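You operate a simulated robot arm through the tools that you are given. There is no shell and no other tool. Be economical: measure what you need, move in short steps, check, and stop when the job is done.

You are at the controls of a simulated robot arm. One attempt, no reset.

Task
Put things in order on the dining table. At the end: one of the paperweights from the dining table is on the white tray; the white vase from the dining table stands where the teal glass cylinder stood; the teal glass cylinder from the dining table stands where the brown recorder foot stood; the brown recorder foot is on the green plate; whatever was shut is shut again. Leave all else as you found it, and nothing knocked over. Set down upright: recorder foot.

The check looks at the end state, three seconds after you hand in, the way a careful person would. Anything else that was tipped, shoved, dropped, spilled or broken makes it a failure.

Robot
A 5-joint arm with a two-finger parallel gripper, fixed in place. Base frame: the origin is at the foot of the arm, x ahead of it, y to its left, z up; the work surface is at about z = 0. Units: mm, degrees, N and s.
With the tool pointing down near the work surface it reaches from about 260 to 680 mm from the base axis. Its first joint turns from -66.0 to 66.0 degrees. The tool tilts only in the upright plane through the base axis and itself; it spins freely about its own axis. Payload 2.9 kg.
Tool frame: the origin (TCP) lies between the finger pads and is the grasp point; the fingertips stand 30 mm ahead of it; z points along the fingers, y is the line along which they close. The gripper opens to 110 mm. The fingers are 20 mm wide and 10 mm thick; the gripper's body (48 by 112 mm) begins 55 mm behind the TCP.
Orientation is that of the tool frame in the base frame, as a unit quaternion [w, x, y, z]. With the fingers straight down and closing along the base's y, the tool's x points along the base's -x, its y along +y and its z along -z.

Tools
- The arm moves only by the tool arm_command. Its argument "rows" is a list of rows, each a list of 7 numbers: the shift along the base's x, y, z in mm, then the turn, a rotation vector about the base's x, y, z in rad, then the gripper command, from -1 (shut) to 1 (fully open), values between in proportion. In form: [[dx, dy, dz, ax, ay, az, fingers], ...]. A call has 1 to 12 rows; each row is the pose to reach, as a shift and turn from the pose commanded when the call began. Each row takes 0.2 s and may step no farther than 50 mm and 8.6 degrees from the row before; otherwise, or with a gripper value out of range, the whole call is refused. A pose out of reach is approached as far as the arm can. The call stops where the force on the tool passes 40 N (or 10 N more than at its start, if that is more) or the arm is blocked; 0.2 s more then pass. Each finger travels about 108 mm/s and halts on what it meets, pressing with about 30 N; the grip force reading is that of the motor and also rises with nothing between the fingers. The clock runs only during rows and for 0.2 s after the last one: add rows that repeat a pose to give the fingers time. The reply holds the time, the measured pose of the TCP, the force on the tool along the base axes, the opening and the grip force, in the units named above and with some noise, with the torque about the TCP (base axes, N m) and any sound that the robot's microphone picked up.
- Cameras (640 x 400 px; columns grow to the right, rows downward): "scene" is fixed at [43, -469.8, 591]; the picture's right is [0.63, -0.78, 0.00], its down [-0.54, -0.44, -0.72] and it looks along [0.56, 0.45, -0.70] (base axes); focal length 314 px, centre (320, 200). "wrist" rides on the gripper at [72, 17, -103] in the tool frame; the picture's right is [-0.23, 0.97, 0.00], its down [-0.76, -0.18, -0.62] and it looks along [-0.61, -0.14, 0.78] (tool axes); focal length 222 px, centre (320, 200). There is no depth. A picture from a camera that has moved, and an enlarged one, comes with that camera's place and axes in the base frame and with its lens.
- grab_frame(camera): a new picture of that camera. It takes no simulated time.
- zoom(camera, box): a new picture of the part [left, top, right, bottom] of that camera's present view, enlarged. It takes no simulated time.
- sign_off(): hands the job in; it is judged then, once.

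Go step by step. Nothing tells you positions but the pictures and the camera data: compare them with the known pose of the tool, close in by small moves and look again before you grip or let go. The budget is 120 turns and 84 pictures, counting those below and the enlarged ones. Unless the task says otherwise, let go and move clear before handing in, and close with one line.

The tools are called by a JSON object that holds its "name" and its "arguments". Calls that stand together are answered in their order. arm_command: Moves the arm, as the interface text tells. Its arguments: {"type":"object","properties":{"rows":{"type":"array"}},"required":["rows"]} The other tools are called the same way: grab_frame (camera) takes a picture; zoom (camera, box) takes an enlarged picture of a part of a camera's view; sign_off () hands the job in.

At the start:

```text
t: 0.0
tcp_pos: [453.3, -247.9, 241.5]
ee_rot: [0.0, 0.0, 1.0, 0.0]
force: [-0.5, 0.3, 0.2]
moment: [0.0, 0.01, -0.03]
width: 110.0
finger_force: 0.1
```

scene: 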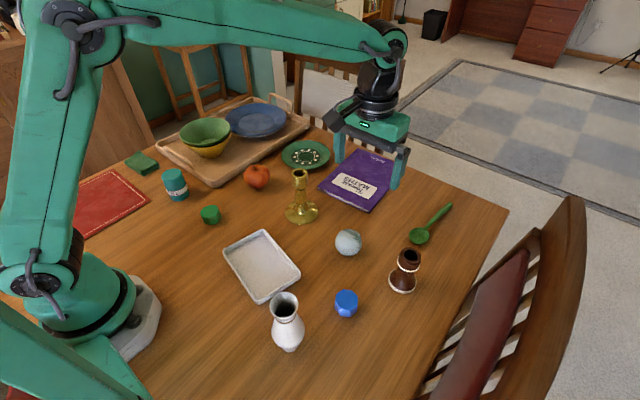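
wrist: 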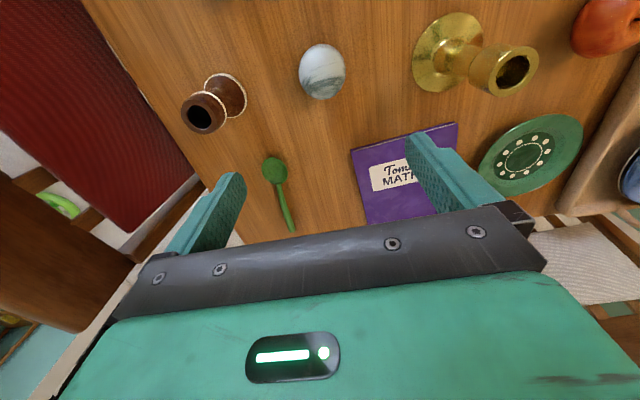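

I see the whole table: the recorder foot is near (420,-388), the vase near (184,-288) and the teal cylinder near (282,218). I'll take enlarged views to identify the items properly.

{"name": "zoom", "arguments": {"camera": "scene", "box": [240, 200, 440, 360]}}

{"name": "zoom", "arguments": {"camera": "scene", "box": [110, 110, 350, 260]}}

```text
2.50 times, centred on (340, 280) of scene
camera zoom: at [43.0, -469.8, 591.0], right [0.63, -0.78, 0.0], down [-0.54, -0.44, -0.72], along [0.56, 0.45, -0.7], focal length 786 px, centre (270, 0)
```

zoom: 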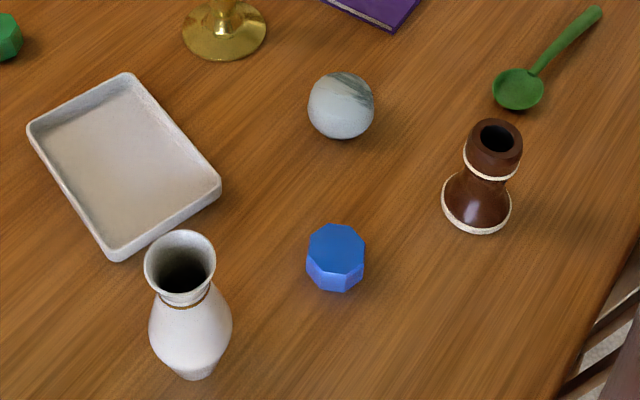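

```text
2.67 times, centred on (230, 185) of scene
camera zoom: at [43.0, -469.8, 591.0], right [0.63, -0.78, 0.0], down [-0.54, -0.44, -0.72], along [0.56, 0.45, -0.7], focal length 838 px, centre (560, 240)
```

zoom: 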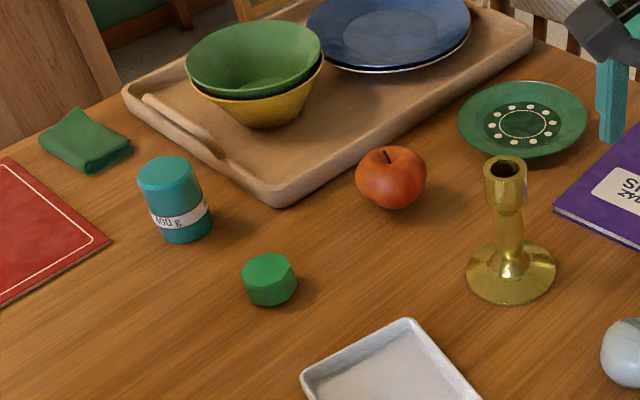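

The candlestick, tray, octagonal blocks (blue and green, probably the paperweights) and the other items are clear. First I go above the recorder foot to measure it.

{"name": "arm_command", "arguments": {"rows": [[-8, -35, 0, 0, 0, 0, 1], [-16, -70, 0, 0, 0, 0, 1], [-25, -105, 0, 0, 0, 0, 1], [-33, -140, 0, 0, 0, 0, 1], [-33, -140, 0, 0, 0, 0, 1]]}}

{"name": "grab_frame", "arguments": {"camera": "wrist"}}

{"name": "grab_frame", "arguments": {"camera": "scene"}}

```text
t: 1.2
tcp_pos: [418.9, -385.5, 239.4]
ee_rot: [0.0, 0.0, 1.0, 0.0]
force: [0.0, -0.4, 0.1]
moment: [-0.01, 0.0, -0.01]
width: 110.0
finger_force: 0.0
```

```text
79 pictures are left
camera wrist: at [346.6, -368.1, 343.7], right [0.23, 0.97, 0.0], down [0.76, -0.18, 0.62], along [0.61, -0.14, -0.78], focal length 222 px, centre (320, 200)
```

wrist: 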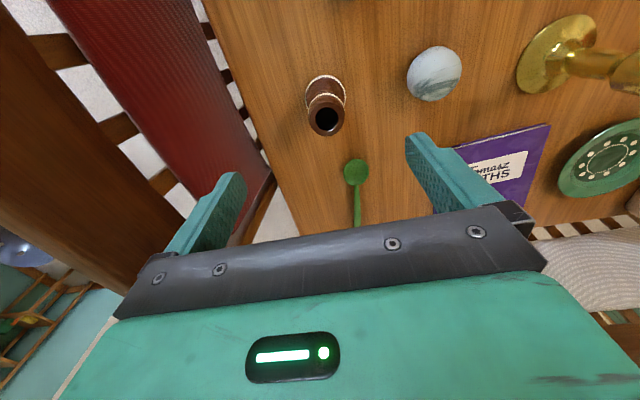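

```text
78 pictures are left
```

scene: 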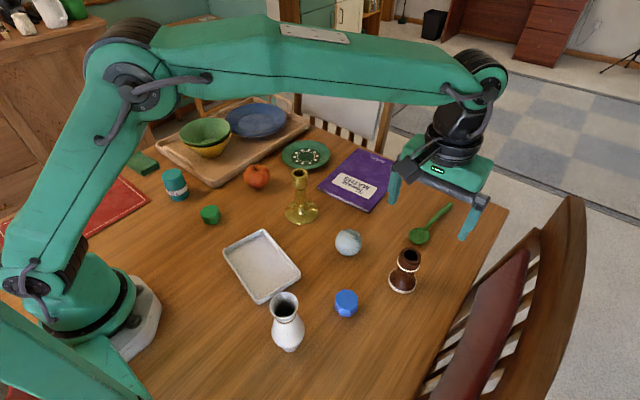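

The foot's axis comes out near (426,-380) with its top around z≈97. I descend partway and look again.

{"name": "arm_command", "arguments": {"rows": [[7, 5, -35, 0, 0, 0, 1], [7, 5, -70, 0, 0, 0, 1], [7, 5, -100, 0, 0, 0, 0.6], [7, 5, -100, 0, 0, 0, 0.6]]}}

{"name": "grab_frame", "arguments": {"camera": "wrist"}}

{"name": "zoom", "arguments": {"camera": "scene", "box": [340, 180, 500, 300]}}

```text
t: 2.2
tcp_pos: [426.8, -381.7, 140.5]
ee_rot: [0.0, 0.0, 1.0, 0.0]
force: [0.5, -0.5, 0.7]
moment: [0.0, 0.01, 0.0]
width: 88.2
finger_force: 0.1
```

```text
77 pictures are left
camera wrist: at [354.7, -365.4, 244.1], right [0.23, 0.97, 0.0], down [0.76, -0.18, 0.62], along [0.61, -0.14, -0.78], focal length 222 px, centre (320, 200)
```

wrist: 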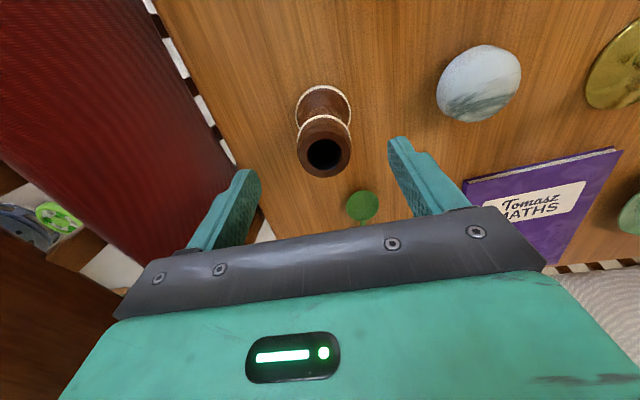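

```text
3.33 times, centred on (420, 240) of scene
camera zoom: at [43.0, -469.8, 591.0], right [0.63, -0.78, 0.0], down [-0.54, -0.44, -0.72], along [0.56, 0.45, -0.7], focal length 1048 px, centre (-13, 67)
```

zoom: 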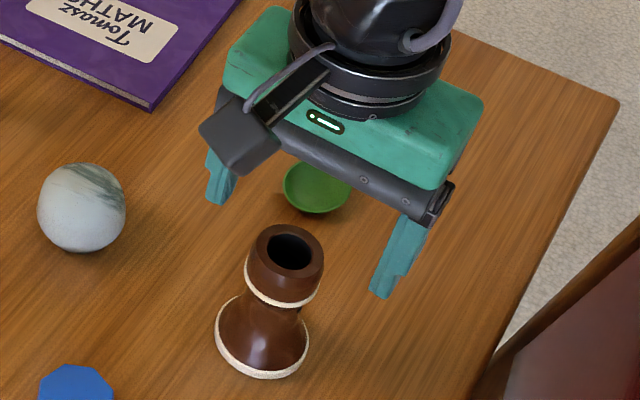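

Axis confirmed near (428,-380). I descend to grasp the top barrel.

{"name": "arm_command", "arguments": {"rows": [[1, 1, -30, 0, 0, 0, 0.6], [1, 1, -60, 0, 0, 0, 0.6], [1, 1, -60, 0, 0, 0, 0.0], [1, 1, -60, 0, 0, 0, -0.6], [1, 1, -60, 0, 0, 0, -0.6]]}}

{"name": "grab_frame", "arguments": {"camera": "wrist"}}

{"name": "zoom", "arguments": {"camera": "scene", "box": [340, 180, 500, 300]}}

```text
t: 3.4
tcp_pos: [427.4, -382.4, 80.4]
ee_rot: [0.0, 0.001, 1.0, 0.0]
force: [0.3, 0.1, -0.1]
moment: [0.02, 0.03, -0.03]
width: 40.8
finger_force: 29.9
```

```text
75 pictures are left
camera wrist: at [354.7, -365.3, 184.5], right [0.23, 0.97, 0.0], down [0.76, -0.18, 0.62], along [0.61, -0.14, -0.78], focal length 222 px, centre (320, 200)
```

wrist: 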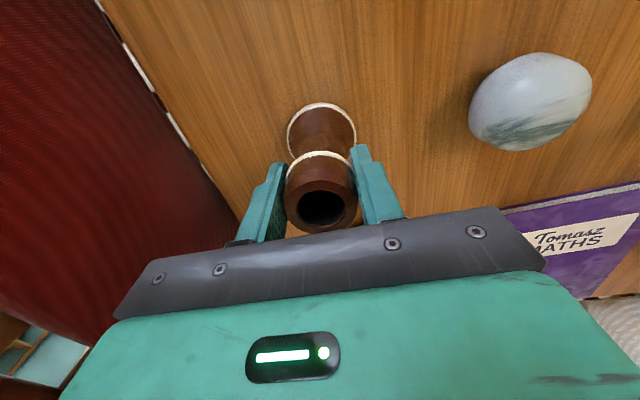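

```text
3.33 times, centred on (420, 240) of scene
camera zoom: at [43.0, -469.8, 591.0], right [0.63, -0.78, 0.0], down [-0.54, -0.44, -0.72], along [0.56, 0.45, -0.7], focal length 1048 px, centre (-13, 67)
```

zoom: 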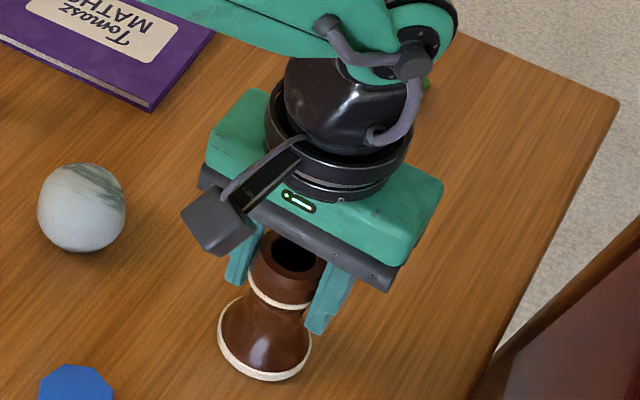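

It is held (40.8 mm). I lift it and check that it hangs straight.

{"name": "arm_command", "arguments": {"rows": [[0, 0, 25, 0, 0, 0, -0.6], [0, 0, 65, 0, 0, 0, -0.6], [0, 0, 110, 0, 0, 0, -0.6], [0, 0, 140, 0, 0, 0, -0.6], [10, 30, 140, 0, 0, 0, -0.6], [29, 65, 140, 0, 0, 0, -0.6], [48, 105, 140, 0, 0, 0, -0.6], [67, 145, 140, 0, 0, 0, -0.6], [86, 185, 140, 0, 0, 0, -0.6], [105, 225, 140, 0, 0, 0, -0.6], [115, 245, 140, 0, 0, 0, -0.6]]}}

{"name": "grab_frame", "arguments": {"camera": "wrist"}}

{"name": "grab_frame", "arguments": {"camera": "scene"}}

```text
t: 5.8
tcp_pos: [543.6, -133.0, 223.5]
ee_rot: [0.0, 0.0, 1.0, -0.001]
force: [0.5, 0.0, 0.6]
moment: [-0.02, -0.01, -0.02]
width: 41.1
finger_force: 29.8
```

```text
73 pictures are left
camera wrist: at [472.1, -116.3, 327.3], right [0.23, 0.97, 0.0], down [0.76, -0.18, 0.62], along [0.61, -0.14, -0.78], focal length 222 px, centre (320, 200)
```

wrist: 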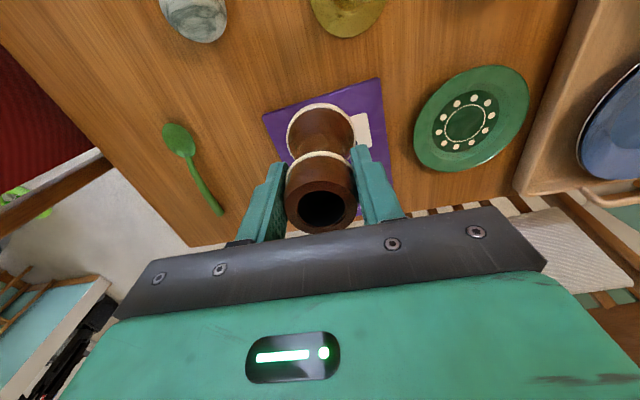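

```text
72 pictures are left
```

scene: 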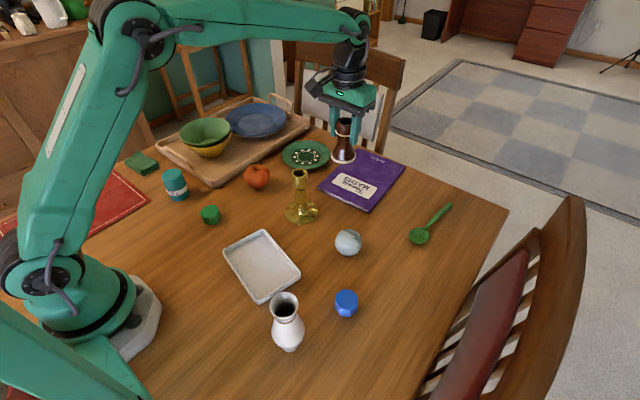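

The foot hangs straight. The plate centre works out to about (628,62), so I move over it.

{"name": "arm_command", "arguments": {"rows": [[17, 39, 0, 0, 0, 0, -0.6], [34, 78, 0, 0, 0, 0, -0.6], [51, 118, 0, 0, 0, 0, -0.6], [68, 157, 0, 0, 0, 0, -0.6], [85, 196, 0, 0, 0, 0, -0.6], [85, 196, -40, 0, 0, 0, -0.6], [85, 196, -80, 0, 0, 0, -0.6], [85, 196, -100, 0, 0, 0, -0.6]]}}

{"name": "grab_frame", "arguments": {"camera": "wrist"}}

{"name": "zoom", "arguments": {"camera": "scene", "box": [240, 80, 400, 200]}}

```text
t: 7.6
tcp_pos: [628.7, 60.7, 119.1]
ee_rot: [0.0, 0.0, 1.0, 0.0]
force: [0.0, -0.3, -0.8]
moment: [0.02, 0.02, 0.0]
width: 40.9
finger_force: 30.3
```

```text
71 pictures are left
camera wrist: at [554.8, 77.7, 223.8], right [0.23, 0.97, 0.0], down [0.76, -0.18, 0.62], along [0.61, -0.14, -0.78], focal length 222 px, centre (320, 200)
```

wrist: 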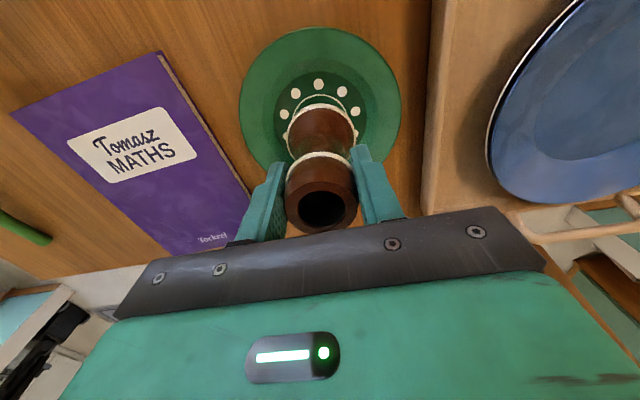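

```text
3.33 times, centred on (320, 140) of scene
camera zoom: at [43.0, -469.8, 591.0], right [0.63, -0.78, 0.0], down [-0.54, -0.44, -0.72], along [0.56, 0.45, -0.7], focal length 1048 px, centre (320, 400)
```

zoom: 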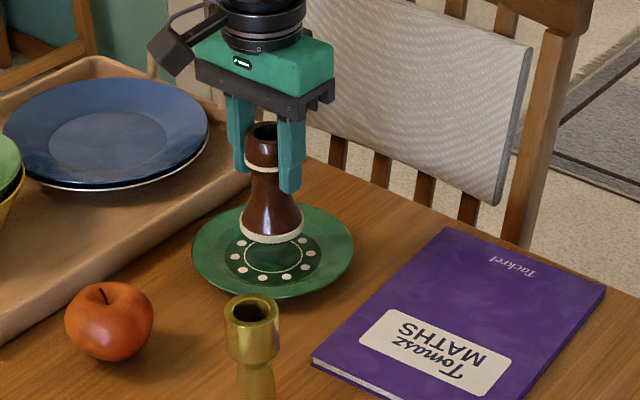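

The foot is centred above the plate pattern. I lower it in small steps until contact.

{"name": "arm_command", "arguments": {"rows": [[0, 0, -15, 0, 0, 0, -0.6], [0, 0, -24, 0, 0, 0, -0.6], [0, 0, -27, 0, 0, 0, -0.6], [0, 0, -29, 0, 0, 0, -0.6], [0, 0, -29, 0, 0, 0, -0.6]]}}

{"name": "zoom", "arguments": {"camera": "scene", "box": [270, 110, 350, 170]}}

```text
t: 8.8
tcp_pos: [626.7, 58.6, 90.8]
ee_rot: [-0.001, 0.0, 1.0, -0.001]
force: [0.4, 0.5, -0.5]
moment: [0.01, -0.04, 0.02]
width: 40.9
finger_force: 29.6
```

```text
6.67 times, centred on (310, 140) of scene
camera zoom: at [43.0, -469.8, 591.0], right [0.63, -0.78, 0.0], down [-0.54, -0.44, -0.72], along [0.56, 0.45, -0.7], focal length 2096 px, centre (387, 600)
```

zoom: 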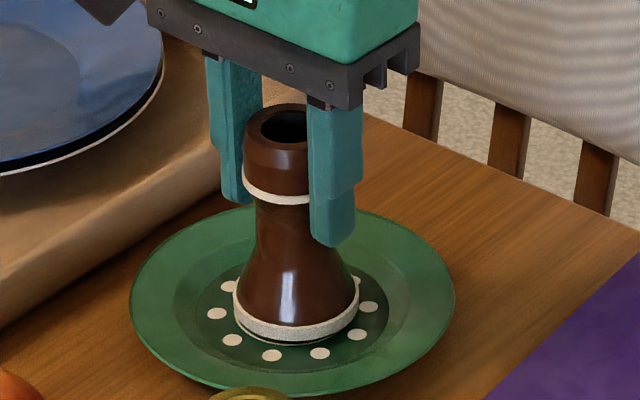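

A shadow gap of a few millimetres remains under the foot. I continue downward in small steps.

{"name": "arm_command", "arguments": {"rows": [[0, 0, -1, 0, 0, 0, -0.6], [0, 0, -2, 0, 0, 0, -0.6], [0, 0, -3, 0, 0, 0, -0.6], [0, 0, -4, 0, 0, 0, -0.6], [0, 0, -4, 0, 0, 0, -0.6]]}}

```text
t: 10.0
tcp_pos: [629.7, 60.2, 88.9]
ee_rot: [0.001, -0.001, 1.0, -0.001]
force: [-5.9, 1.6, 16.9]
moment: [0.05, 0.43, 0.02]
width: 40.6
finger_force: 30.3
```

There is contact (17 N). I release and rise.

{"name": "arm_command", "arguments": {"rows": [[0, 0, 2, 0, 0, 0, -0.6], [0, 0, 2, 0, 0, 0, -0.1], [0, 0, 2, 0, 0, 0, 0.4], [0, 0, 2, 0, 0, 0, 0.4], [0, 0, 30, 0, 0, 0, 0.4], [0, 0, 70, 0, 0, 0, 0.4], [0, 0, 110, 0, 0, 0, 0.4], [0, 0, 150, 0, 0, 0, 0.4]]}}

{"name": "zoom", "arguments": {"camera": "scene", "box": [240, 80, 400, 200]}}

```text
t: 11.8
tcp_pos: [627.3, 56.8, 239.2]
ee_rot: [-0.001, 0.0, 1.0, 0.0]
force: [0.2, -0.8, 0.9]
moment: [0.03, 0.01, -0.05]
width: 76.7
finger_force: 0.0
```

```text
3.33 times, centred on (320, 140) of scene
camera zoom: at [43.0, -469.8, 591.0], right [0.63, -0.78, 0.0], down [-0.54, -0.44, -0.72], along [0.56, 0.45, -0.7], focal length 1048 px, centre (320, 400)
```

zoom: 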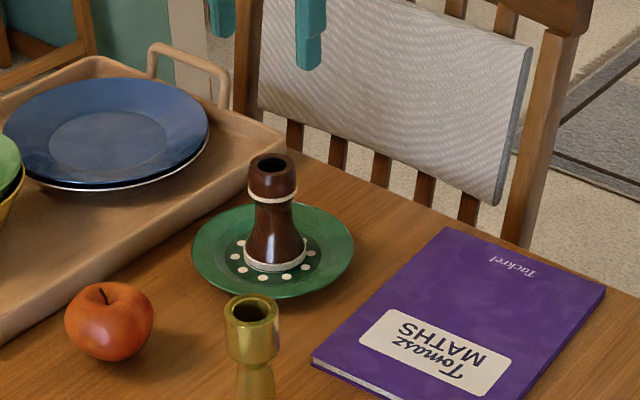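

The foot stands upright on the plate. Now I move above the teal cylinder near (282,218).

{"name": "arm_command", "arguments": {"rows": [[-44, 20, 0, 0, 0, 0, 0.6], [-87, 40, 0, 0, 0, 0, 0.6], [-130, 60, 0, 0, 0, 0, 0.6], [-174, 80, 0, 0, 0, 0, 0.6], [-217, 100, 0, 0, 0, 0, 0.6], [-261, 120, 0, 0, 0, 0, 0.6], [-304, 140, 0, 0, 0, 0, 0.6], [-345, 160, 0, 0, 0, 0, 0.6], [-345, 160, 0, 0, 0, 0, 0.6]]}}

{"name": "grab_frame", "arguments": {"camera": "wrist"}}

{"name": "grab_frame", "arguments": {"camera": "scene"}}

```text
t: 13.8
tcp_pos: [279.0, 221.0, 236.3]
ee_rot: [0.0, 0.0, 1.0, 0.001]
force: [0.7, 0.0, 0.6]
moment: [0.03, -0.01, -0.02]
width: 88.0
finger_force: 0.0
```

```text
67 pictures are left
camera wrist: at [205.8, 238.3, 340.6], right [0.23, 0.97, 0.0], down [0.76, -0.18, 0.62], along [0.61, -0.14, -0.78], focal length 222 px, centre (320, 200)
```

wrist: 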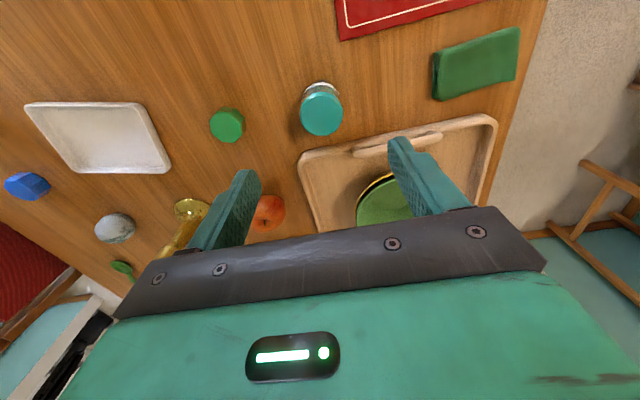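

```text
66 pictures are left
```

scene: 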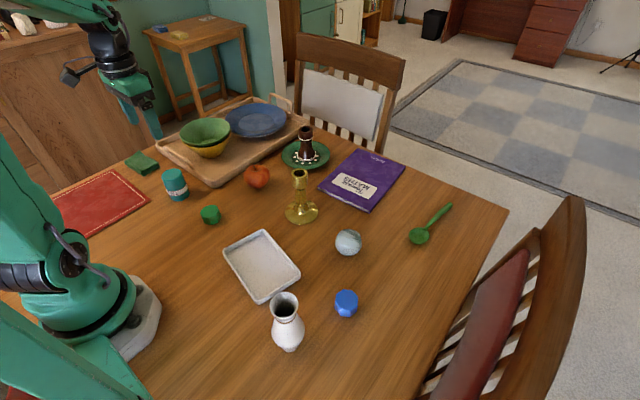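

The cylinder's axis comes out near (290,220), about 72 mm high and 50 mm wide. I descend partway and check.

{"name": "arm_command", "arguments": {"rows": [[11, -1, -40, 0, 0, 0, 0.6], [11, -1, -80, 0, 0, 0, 0.6], [11, -1, -120, 0, 0, 0, 0.6], [11, -1, -120, 0, 0, 0, 0.6]]}}

{"name": "grab_frame", "arguments": {"camera": "wrist"}}

{"name": "zoom", "arguments": {"camera": "scene", "box": [110, 120, 270, 240]}}

```text
t: 14.8
tcp_pos: [290.5, 219.2, 118.4]
ee_rot: [0.0, 0.0, 1.0, 0.0]
force: [-1.0, 0.0, -0.3]
moment: [0.01, -0.01, -0.03]
width: 88.1
finger_force: 0.0
```

```text
65 pictures are left
camera wrist: at [218.1, 236.2, 222.8], right [0.23, 0.97, 0.0], down [0.76, -0.18, 0.62], along [0.61, -0.14, -0.78], focal length 222 px, centre (320, 200)
```

wrist: 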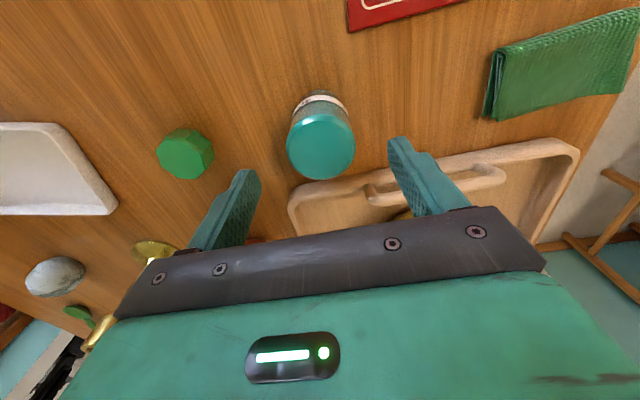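

```text
3.33 times, centred on (190, 180) of scene
camera zoom: at [43.0, -469.8, 591.0], right [0.63, -0.78, 0.0], down [-0.54, -0.44, -0.72], along [0.56, 0.45, -0.7], focal length 1048 px, centre (753, 267)
```

zoom: 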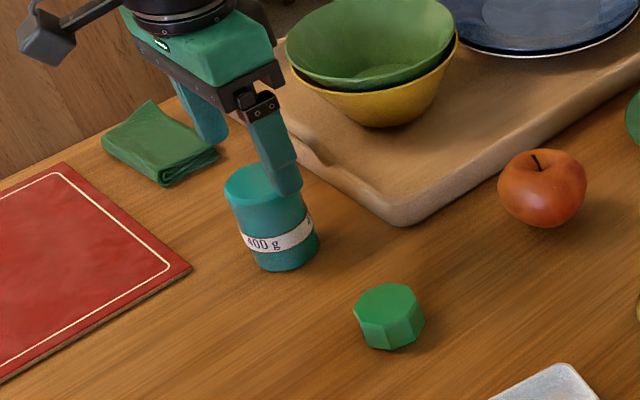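

Alignment is good (home ≈ (289,220)). I descend and grip.

{"name": "arm_command", "arguments": {"rows": [[-1, 1, -35, 0, 0, 0, 0.6], [-1, 1, -71, 0, 0, 0, 0.6], [-1, 1, -71, 0, 0, 0, 0.2], [-1, 1, -71, 0, 0, 0, -0.4], [-1, 1, -71, 0, 0, 0, -0.4]]}}

{"name": "grab_frame", "arguments": {"camera": "wrist"}}

{"name": "zoom", "arguments": {"camera": "scene", "box": [110, 120, 270, 240]}}

```text
t: 16.0
tcp_pos: [292.6, 219.0, 47.3]
ee_rot: [0.0, 0.0, 1.0, 0.0]
force: [0.7, -0.4, -0.2]
moment: [0.01, -0.02, -0.02]
width: 50.9
finger_force: 29.8
```

```text
63 pictures are left
camera wrist: at [220.2, 236.6, 151.1], right [0.23, 0.97, 0.0], down [0.76, -0.18, 0.62], along [0.61, -0.14, -0.78], focal length 222 px, centre (320, 200)
```

wrist: 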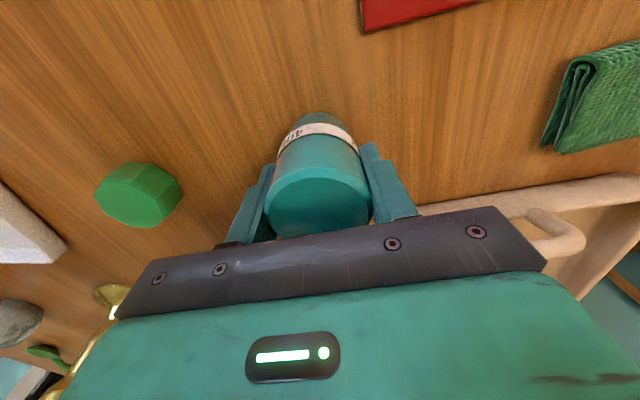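

```text
3.33 times, centred on (190, 180) of scene
camera zoom: at [43.0, -469.8, 591.0], right [0.63, -0.78, 0.0], down [-0.54, -0.44, -0.72], along [0.56, 0.45, -0.7], focal length 1048 px, centre (753, 267)
```

zoom: 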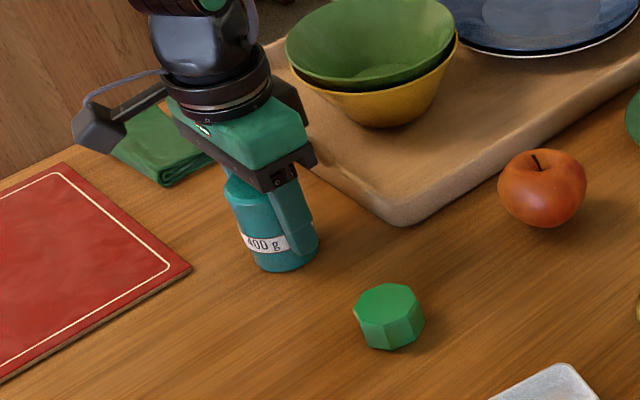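

It is held (50.9 mm). I lift it and carry it toward the foot's old place at (428,-380).

{"name": "arm_command", "arguments": {"rows": [[0, 0, 30, 0, 0, 0, -0.4], [0, 0, 75, 0, 0, 0, -0.4], [0, 0, 120, 0, 0, 0, -0.4], [0, 0, 165, 0, 0, 0, -0.4], [8, -40, 165, 0, 0, 0, -0.4], [18, -85, 165, 0, 0, 0, -0.4], [28, -130, 165, 0, 0, 0, -0.4], [38, -175, 165, 0, 0, 0, -0.4], [48, -220, 165, 0, 0, 0, -0.4], [58, -265, 165, 0, 0, 0, -0.4], [68, -310, 165, 0, 0, 0, -0.4]]}}

{"name": "grab_frame", "arguments": {"camera": "scene"}}

```text
t: 18.4
tcp_pos: [361.7, -92.0, 211.7]
ee_rot: [0.0, -0.002, 1.0, -0.001]
force: [0.3, 0.4, -3.8]
moment: [-0.01, -0.02, 0.0]
width: 50.9
finger_force: 29.9
```

```text
61 pictures are left
```

scene: 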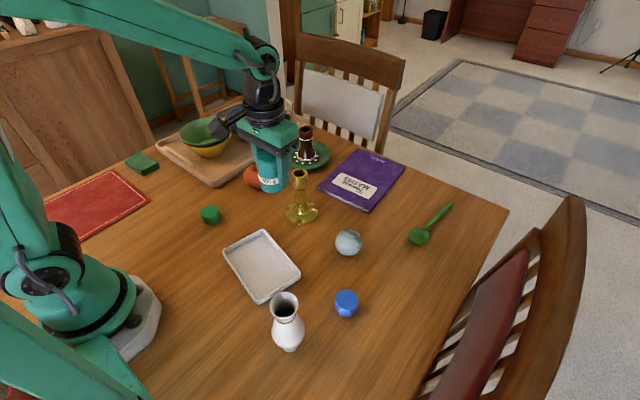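

Travel is clear. I continue to the spot and lower partway.

{"name": "arm_command", "arguments": {"rows": [[10, -42, 0, 0, 0, 0, -0.4], [20, -84, 0, 0, 0, 0, -0.4], [30, -126, 0, 0, 0, 0, -0.4], [40, -168, 0, 0, 0, 0, -0.4], [50, -210, 0, 0, 0, 0, -0.4], [60, -250, 0, 0, 0, 0, -0.4], [70, -290, 0, 0, 0, 0, -0.4], [70, -290, -45, 0, 0, 0, -0.4], [70, -290, -90, 0, 0, 0, -0.4], [70, -290, -135, 0, 0, 0, -0.4], [70, -290, -150, 0, 0, 0, -0.4]]}}

{"name": "zoom", "arguments": {"camera": "scene", "box": [340, 180, 500, 300]}}

{"name": "grab_frame", "arguments": {"camera": "wrist"}}

```text
t: 20.8
tcp_pos: [428.5, -381.8, 60.5]
ee_rot: [0.0, 0.001, 1.0, 0.0]
force: [-0.8, -0.4, -5.2]
moment: [0.0, -0.02, 0.0]
width: 50.8
finger_force: 30.3
```

```text
3.33 times, centred on (420, 240) of scene
camera zoom: at [43.1, -469.8, 591.0], right [0.63, -0.78, 0.0], down [-0.54, -0.44, -0.72], along [0.56, 0.45, -0.7], focal length 1048 px, centre (-13, 67)
```

zoom: 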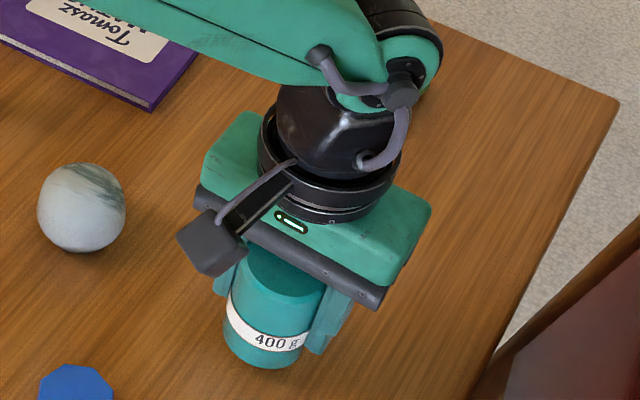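

```text
59 pictures are left
camera wrist: at [356.6, -364.4, 164.4], right [0.23, 0.97, 0.0], down [0.76, -0.18, 0.62], along [0.61, -0.14, -0.78], focal length 222 px, centre (320, 200)
```

wrist: 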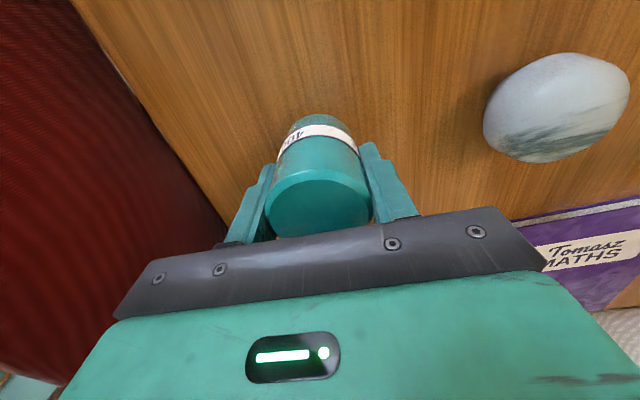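

The cylinder is within a few millimetres of the mark. I nudge it (+3,+3) and lower to contact.

{"name": "arm_command", "arguments": {"rows": [[3, 3, -5, 0, 0, 0, -0.4], [3, 3, -9, 0, 0, 0, -0.4], [3, 3, -12, 0, 0, 0, -0.4], [3, 3, -14, 0, 0, 0, -0.4], [3, 3, -15, 0, 0, 0, -0.4]]}}

```text
t: 22.0
tcp_pos: [433.2, -378.4, 47.3]
ee_rot: [0.0, 0.0, 1.0, 0.0]
force: [-4.7, 2.2, 8.9]
moment: [0.35, 0.24, 0.09]
width: 50.8
finger_force: 30.3
```

Contact is felt. I release slowly and rise.

{"name": "arm_command", "arguments": {"rows": [[0, 0, 0, 0, 0, 0, -0.1], [0, 0, 0, 0, 0, 0, 0.3], [0, 0, 0, 0, 0, 0, 0.5], [0, 0, 40, 0, 0, 0, 0.5], [0, 0, 85, 0, 0, 0, 0.5], [0, 0, 130, 0, 0, 0, 0.5], [0, 0, 170, 0, 0, 0, 0.5]]}}

{"name": "zoom", "arguments": {"camera": "scene", "box": [340, 180, 500, 300]}}

```text
t: 23.6
tcp_pos: [434.6, -378.8, 217.1]
ee_rot: [-0.001, 0.0, 1.0, 0.0]
force: [0.6, -0.3, -0.2]
moment: [0.01, 0.01, -0.02]
width: 82.4
finger_force: 0.1
```

```text
3.33 times, centred on (420, 240) of scene
camera zoom: at [43.0, -469.8, 591.0], right [0.63, -0.78, 0.0], down [-0.54, -0.44, -0.72], along [0.56, 0.45, -0.7], focal length 1048 px, centre (-13, 67)
```

zoom: 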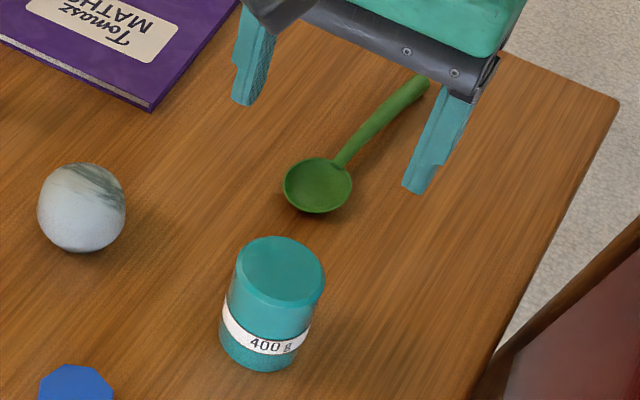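

The cylinder stands on the old foot mark. Next is the vase near (185,-287), which is about 158 mm tall, so I go above it high.

{"name": "arm_command", "arguments": {"rows": [[0, 0, 40, 0, 0, 0, 0.5], [-40, 15, 60, 0, 0, 0, 0.6], [-82, 31, 60, 0, 0, 0, 0.7], [-123, 46, 60, 0, 0, 0, 0.8], [-164, 62, 60, 0, 0, 0, 0.8], [-205, 77, 60, 0, 0, 0, 0.8], [-246, 92, 60, 0, 0, 0, 0.8], [-246, 92, 60, 0, 0, 0, 0.8]]}}

{"name": "grab_frame", "arguments": {"camera": "wrist"}}

{"name": "zoom", "arguments": {"camera": "scene", "box": [220, 270, 360, 375]}}

```text
t: 25.4
tcp_pos: [188.6, -283.0, 279.9]
ee_rot: [0.001, -0.001, 1.0, 0.0]
force: [0.3, 0.0, 0.3]
moment: [-0.05, 0.0, 0.05]
width: 98.9
finger_force: 0.0
```

```text
57 pictures are left
camera wrist: at [115.8, -266.5, 383.7], right [0.23, 0.97, 0.0], down [0.76, -0.18, 0.62], along [0.61, -0.14, -0.78], focal length 222 px, centre (320, 200)
```

wrist: 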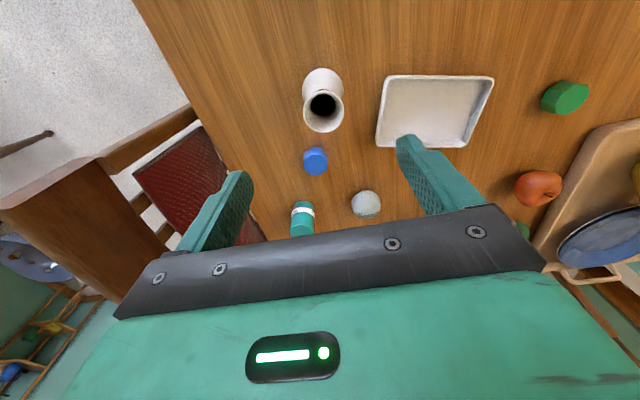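

```text
3.81 times, centred on (290, 322) of scene
camera zoom: at [43.0, -469.7, 591.0], right [0.63, -0.78, 0.0], down [-0.54, -0.44, -0.72], along [0.56, 0.45, -0.7], focal length 1198 px, centre (434, -267)
```

zoom: 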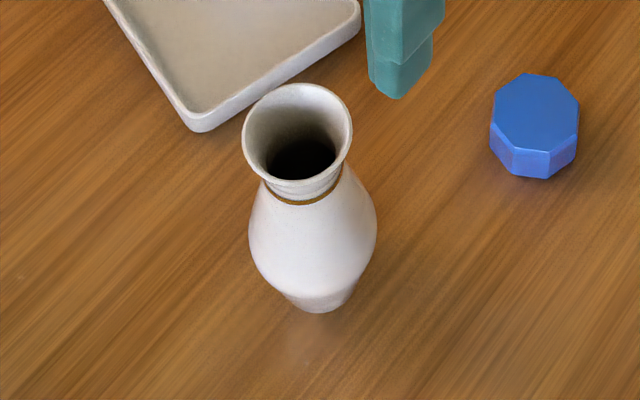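

Estimates: rim height ≈132 mm (44 wide), belly 55 wide at z≈66, axis ≈ (187,-282). I descend so that the fingers straddle the rim, then look.

{"name": "arm_command", "arguments": {"rows": [[2, 2, -40, 0, 0, 0, 0.7], [2, 2, -80, 0, 0, 0, 0.7], [2, 2, -120, 0, 0, 0, 0.7], [2, 2, -130, 0, 0, 0, 0.7], [2, 2, -130, 0, 0, 0, 0.7]]}}

{"name": "grab_frame", "arguments": {"camera": "wrist"}}

{"name": "zoom", "arguments": {"camera": "scene", "box": [220, 230, 400, 365]}}

```text
t: 26.6
tcp_pos: [191.2, -285.2, 147.2]
ee_rot: [0.0, -0.001, 1.0, 0.001]
force: [0.0, 0.0, 0.0]
moment: [-0.04, 0.01, 0.0]
width: 93.5
finger_force: 0.0
```

```text
55 pictures are left
camera wrist: at [118.4, -268.0, 250.8], right [0.23, 0.97, 0.0], down [0.76, -0.18, 0.62], along [0.61, -0.14, -0.78], focal length 222 px, centre (320, 200)
```

wrist: 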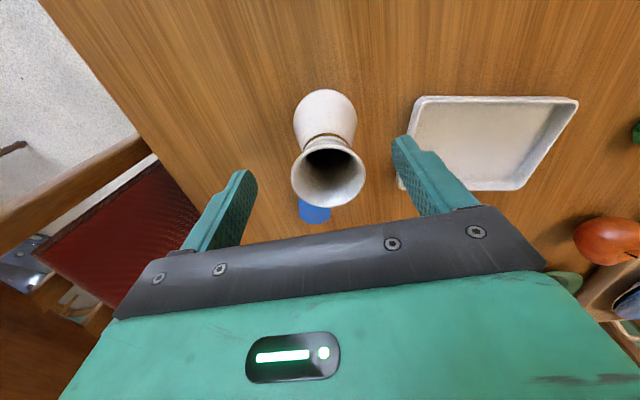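

```text
2.96 times, centred on (310, 298) of scene
camera zoom: at [43.0, -469.8, 591.0], right [0.63, -0.78, 0.0], down [-0.54, -0.44, -0.72], along [0.56, 0.45, -0.7], focal length 932 px, centre (350, -89)
```

zoom: 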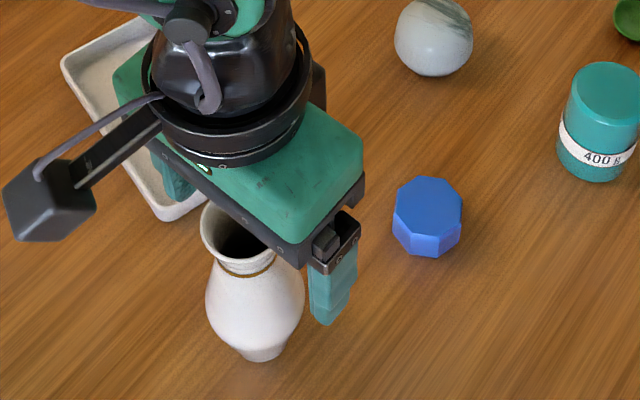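

The axis reads about (189,-280) with rim height ≈135. I shift slightly, descend to z≈92 and close gently on the belly.

{"name": "arm_command", "arguments": {"rows": [[-1, 4, -20, 0, 0, 0, 0.7], [-1, 4, -40, 0, 0, 0, 0.7], [-1, 4, -56, 0, 0, 0, 0.7], [-1, 4, -56, 0, 0, 0, 0.7]]}}

{"name": "grab_frame", "arguments": {"camera": "wrist"}}

{"name": "zoom", "arguments": {"camera": "scene", "box": [220, 230, 400, 365]}}

```text
t: 27.6
tcp_pos: [188.3, -278.8, 89.8]
ee_rot: [0.0, 0.0, 1.0, 0.0]
force: [0.0, 0.4, -0.2]
moment: [0.01, 0.01, 0.02]
width: 93.4
finger_force: 0.0
```

```text
53 pictures are left
camera wrist: at [115.5, -262.6, 194.4], right [0.23, 0.97, 0.0], down [0.76, -0.18, 0.62], along [0.61, -0.14, -0.78], focal length 222 px, centre (320, 200)
```

wrist: 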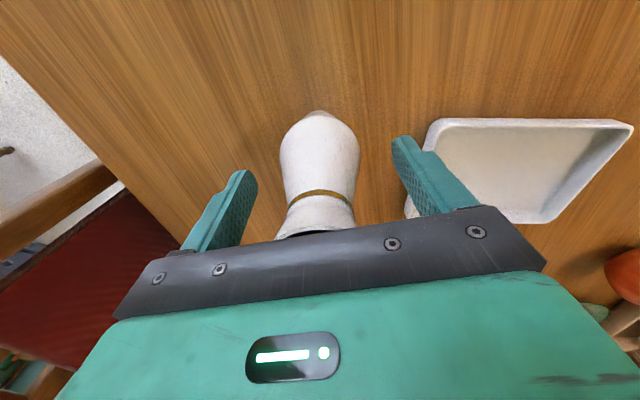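

```text
2.96 times, centred on (310, 298) of scene
camera zoom: at [43.0, -469.8, 591.0], right [0.63, -0.78, 0.0], down [-0.54, -0.44, -0.72], along [0.56, 0.45, -0.7], focal length 932 px, centre (350, -89)
```

zoom: 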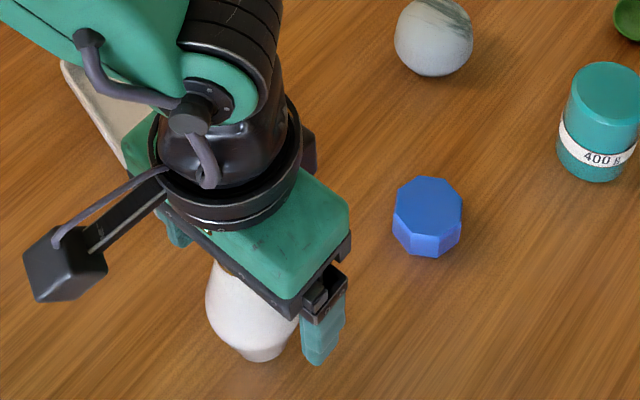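

The fingers straddle the belly and the body is clear of the rim. I close now.

{"name": "arm_command", "arguments": {"rows": [[0, 0, 0, 0, 0, 0, 0.3], [0, 0, 0, 0, 0, 0, 0.0], [0, 0, 0, 0, 0, 0, -0.3], [0, 0, 0, 0, 0, 0, -0.3]]}}

{"name": "grab_frame", "arguments": {"camera": "wrist"}}

{"name": "zoom", "arguments": {"camera": "scene", "box": [220, 230, 400, 365]}}

```text
t: 28.6
tcp_pos: [188.3, -279.0, 90.3]
ee_rot: [-0.001, 0.0, 1.0, 0.001]
force: [1.2, -0.2, 0.2]
moment: [-0.07, -0.01, 0.01]
width: 54.0
finger_force: 30.0
```

```text
51 pictures are left
camera wrist: at [115.5, -262.6, 194.6], right [0.23, 0.97, 0.0], down [0.76, -0.18, 0.62], along [0.61, -0.14, -0.78], focal length 222 px, centre (320, 200)
```

wrist: 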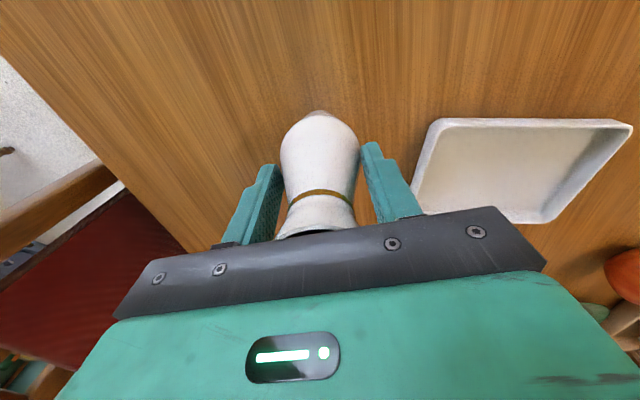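

```text
2.96 times, centred on (310, 298) of scene
camera zoom: at [43.0, -469.8, 591.0], right [0.63, -0.78, 0.0], down [-0.54, -0.44, -0.72], along [0.56, 0.45, -0.7], focal length 932 px, centre (350, -89)
```

zoom: 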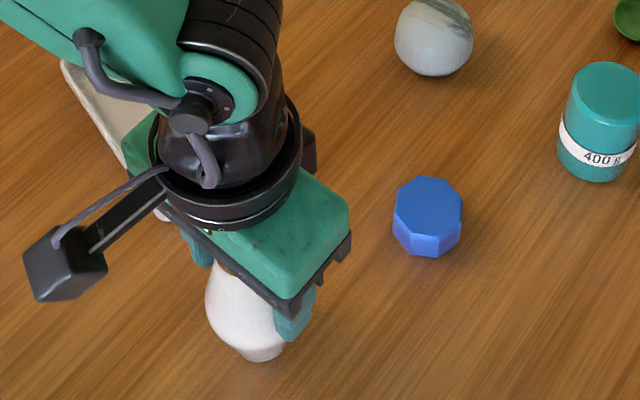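

Width 54 at the belly, held. I lift a little to test.

{"name": "arm_command", "arguments": {"rows": [[0, 0, 10, 0, 0, 0, -0.3], [0, 0, 25, 0, 0, 0, -0.3], [0, 0, 40, 0, 0, 0, -0.3], [0, 0, 40, 0, 0, 0, -0.3]]}}

{"name": "grab_frame", "arguments": {"camera": "wrist"}}

{"name": "zoom", "arguments": {"camera": "scene", "box": [220, 230, 400, 365]}}

```text
t: 29.6
tcp_pos: [188.5, -281.4, 130.1]
ee_rot: [0.0, 0.0, 1.0, -0.001]
force: [0.1, -0.7, -2.0]
moment: [0.02, -0.01, 0.02]
width: 54.0
finger_force: 30.5
```

```text
49 pictures are left
camera wrist: at [116.0, -262.7, 234.4], right [0.23, 0.97, 0.0], down [0.76, -0.18, 0.62], along [0.61, -0.14, -0.78], focal length 222 px, centre (320, 200)
```

wrist: 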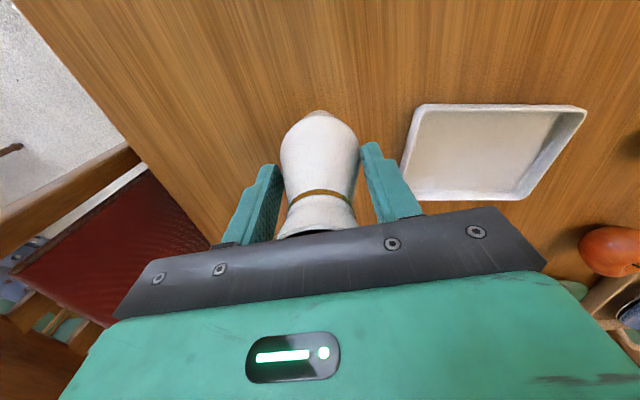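

```text
2.96 times, centred on (310, 298) of scene
camera zoom: at [43.0, -469.8, 591.0], right [0.63, -0.78, 0.0], down [-0.54, -0.44, -0.72], along [0.56, 0.45, -0.7], focal length 932 px, centre (350, -89)
```

zoom: 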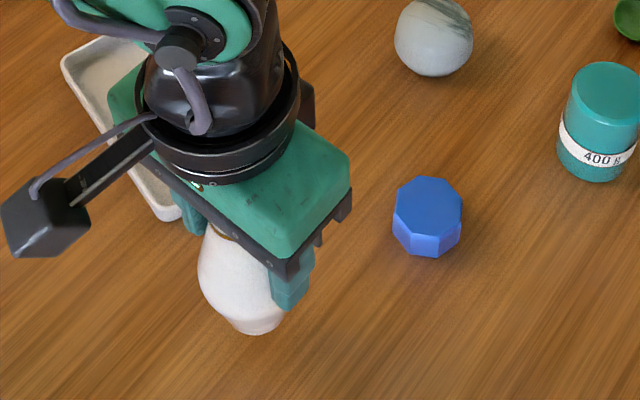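

The vase is stable in the grip. I raise it and carry it around the base side via (350,0).

{"name": "arm_command", "arguments": {"rows": [[0, 0, 35, 0, 0, 0, -0.3], [0, 0, 70, 0, 0, 0, -0.3], [0, 0, 100, 0, 0, 0, -0.3], [27, 32, 100, 0, 0, 0, -0.3], [54, 63, 100, 0, 0, 0, -0.3], [81, 95, 100, 0, 0, 0, -0.3], [108, 127, 100, 0, 0, 0, -0.3], [135, 158, 100, 0, 0, 0, -0.3], [157, 190, 100, 0, 0, 0, -0.3], [157, 230, 100, 0, 0, 0, -0.3], [157, 270, 100, 0, 0, 0, -0.3]]}}

{"name": "grab_frame", "arguments": {"camera": "wrist"}}

```text
t: 32.0
tcp_pos: [346.8, -8.2, 231.4]
ee_rot: [0.0, 0.0, 1.0, 0.0]
force: [0.0, 0.6, -2.2]
moment: [0.0, 0.02, 0.03]
width: 54.1
finger_force: 30.4
```

```text
47 pictures are left
camera wrist: at [274.3, 10.3, 334.4], right [0.23, 0.97, 0.0], down [0.76, -0.18, 0.62], along [0.61, -0.14, -0.78], focal length 222 px, centre (320, 200)
```

wrist: 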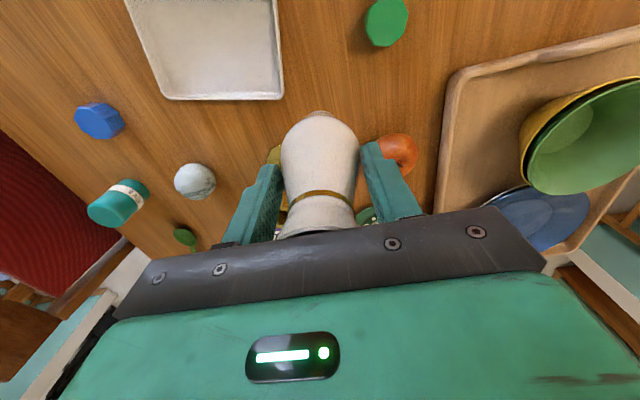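

The vase is still steady. I continue to (290,220) and lower partway.

{"name": "arm_command", "arguments": {"rows": [[-9, 38, 0, 0, 0, 0, -0.3], [-18, 77, 0, 0, 0, 0, -0.3], [-27, 115, 0, 0, 0, 0, -0.3], [-36, 154, 0, 0, 0, 0, -0.3], [-45, 192, 0, 0, 0, 0, -0.3], [-55, 230, 0, 0, 0, 0, -0.3], [-55, 230, -40, 0, 0, 0, -0.3], [-55, 230, -80, 0, 0, 0, -0.3], [-55, 230, -120, 0, 0, 0, -0.3], [-55, 230, -120, 0, 0, 0, -0.3]]}}

{"name": "zoom", "arguments": {"camera": "scene", "box": [110, 120, 270, 240]}}

{"name": "grab_frame", "arguments": {"camera": "wrist"}}

```text
t: 34.2
tcp_pos: [289.8, 221.8, 110.1]
ee_rot: [0.0, 0.0, 1.0, 0.0]
force: [0.2, 0.0, -1.5]
moment: [0.01, 0.02, -0.02]
width: 54.0
finger_force: 30.0
```

```text
3.33 times, centred on (190, 180) of scene
camera zoom: at [43.0, -469.8, 591.0], right [0.63, -0.78, 0.0], down [-0.54, -0.44, -0.72], along [0.56, 0.45, -0.7], focal length 1048 px, centre (753, 267)
```

zoom: 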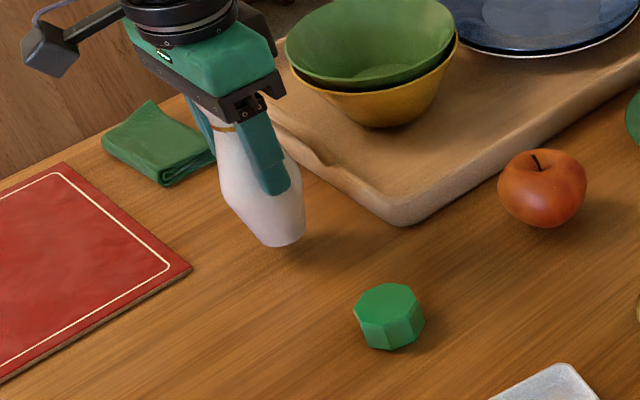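

```text
45 pictures are left
camera wrist: at [217.3, 238.6, 213.7], right [0.23, 0.97, 0.0], down [0.76, -0.18, 0.62], along [0.61, -0.14, -0.78], focal length 222 px, centre (320, 200)
```

wrist: 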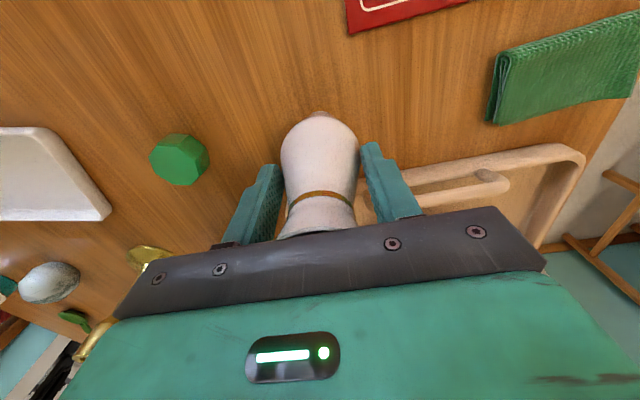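

The vase lines up with the old cylinder mark. I lower to contact.

{"name": "arm_command", "arguments": {"rows": [[0, 0, -10, 0, 0, 0, -0.3], [0, 0, -16, 0, 0, 0, -0.3], [0, 0, -19, 0, 0, 0, -0.3], [0, 0, -20, 0, 0, 0, -0.3], [0, 0, -21, 0, 0, 0, -0.3]]}}

{"name": "zoom", "arguments": {"camera": "scene", "box": [140, 145, 220, 205]}}

```text
t: 35.4
tcp_pos: [289.9, 220.4, 88.9]
ee_rot: [0.001, -0.001, 1.0, 0.002]
force: [-2.8, 3.5, 18.4]
moment: [0.17, 0.08, 0.07]
width: 54.0
finger_force: 30.0
```

```text
6.67 times, centred on (180, 175) of scene
camera zoom: at [43.0, -469.8, 591.0], right [0.63, -0.78, 0.0], down [-0.54, -0.44, -0.72], along [0.56, 0.45, -0.7], focal length 2096 px, centre (1253, 367)
```

zoom: 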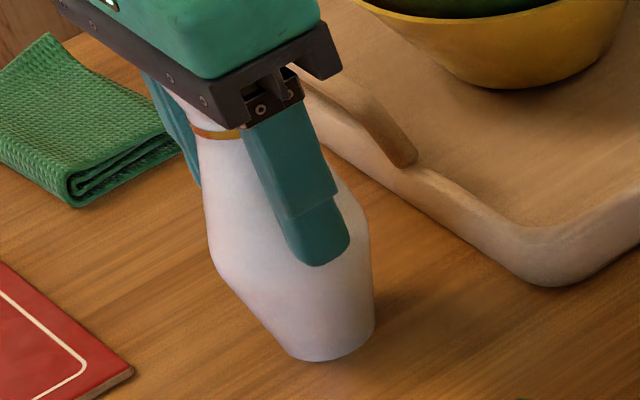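

It is on the table (18 N). I ease the pressure, open and rise.

{"name": "arm_command", "arguments": {"rows": [[0, 0, 1, 0, 0, 0, -0.3], [0, 0, 1, 0, 0, 0, 0.1], [0, 0, 1, 0, 0, 0, 0.5], [0, 0, 1, 0, 0, 0, 0.6], [0, 0, 30, 0, 0, 0, 0.6], [0, 0, 70, 0, 0, 0, 0.6], [0, 0, 110, 0, 0, 0, 0.6], [0, 0, 150, 0, 0, 0, 0.6]]}}

{"name": "grab_frame", "arguments": {"camera": "scene"}}

{"name": "grab_frame", "arguments": {"camera": "wrist"}}

```text
t: 37.2
tcp_pos: [289.6, 220.8, 241.0]
ee_rot: [-0.001, 0.0, 1.0, 0.0]
force: [0.1, 0.0, -0.5]
moment: [0.0, -0.01, -0.02]
width: 87.9
finger_force: 0.0
```

```text
43 pictures are left
```

scene: 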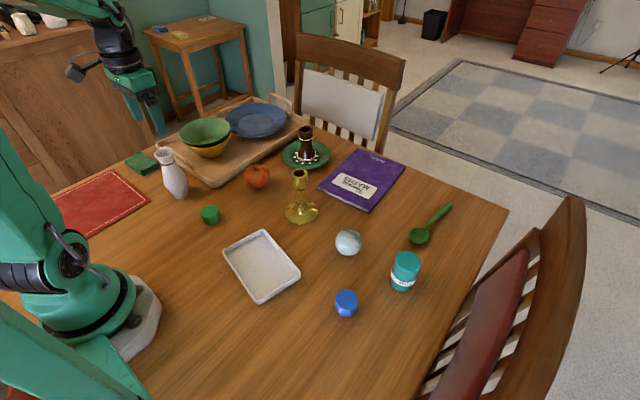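

```text
42 pictures are left
camera wrist: at [217.6, 237.4, 345.5], right [0.23, 0.97, 0.0], down [0.76, -0.18, 0.62], along [0.61, -0.14, -0.78], focal length 222 px, centre (320, 200)
```

wrist: 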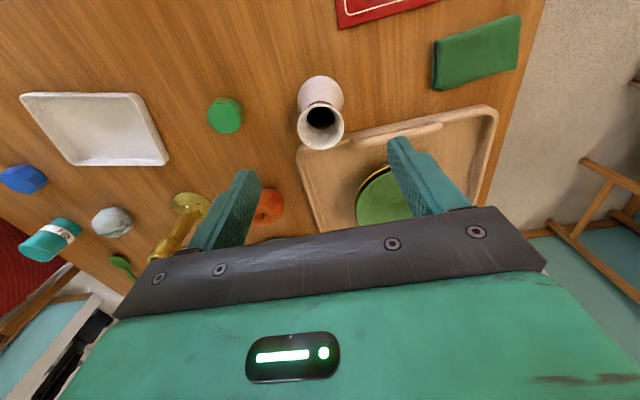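

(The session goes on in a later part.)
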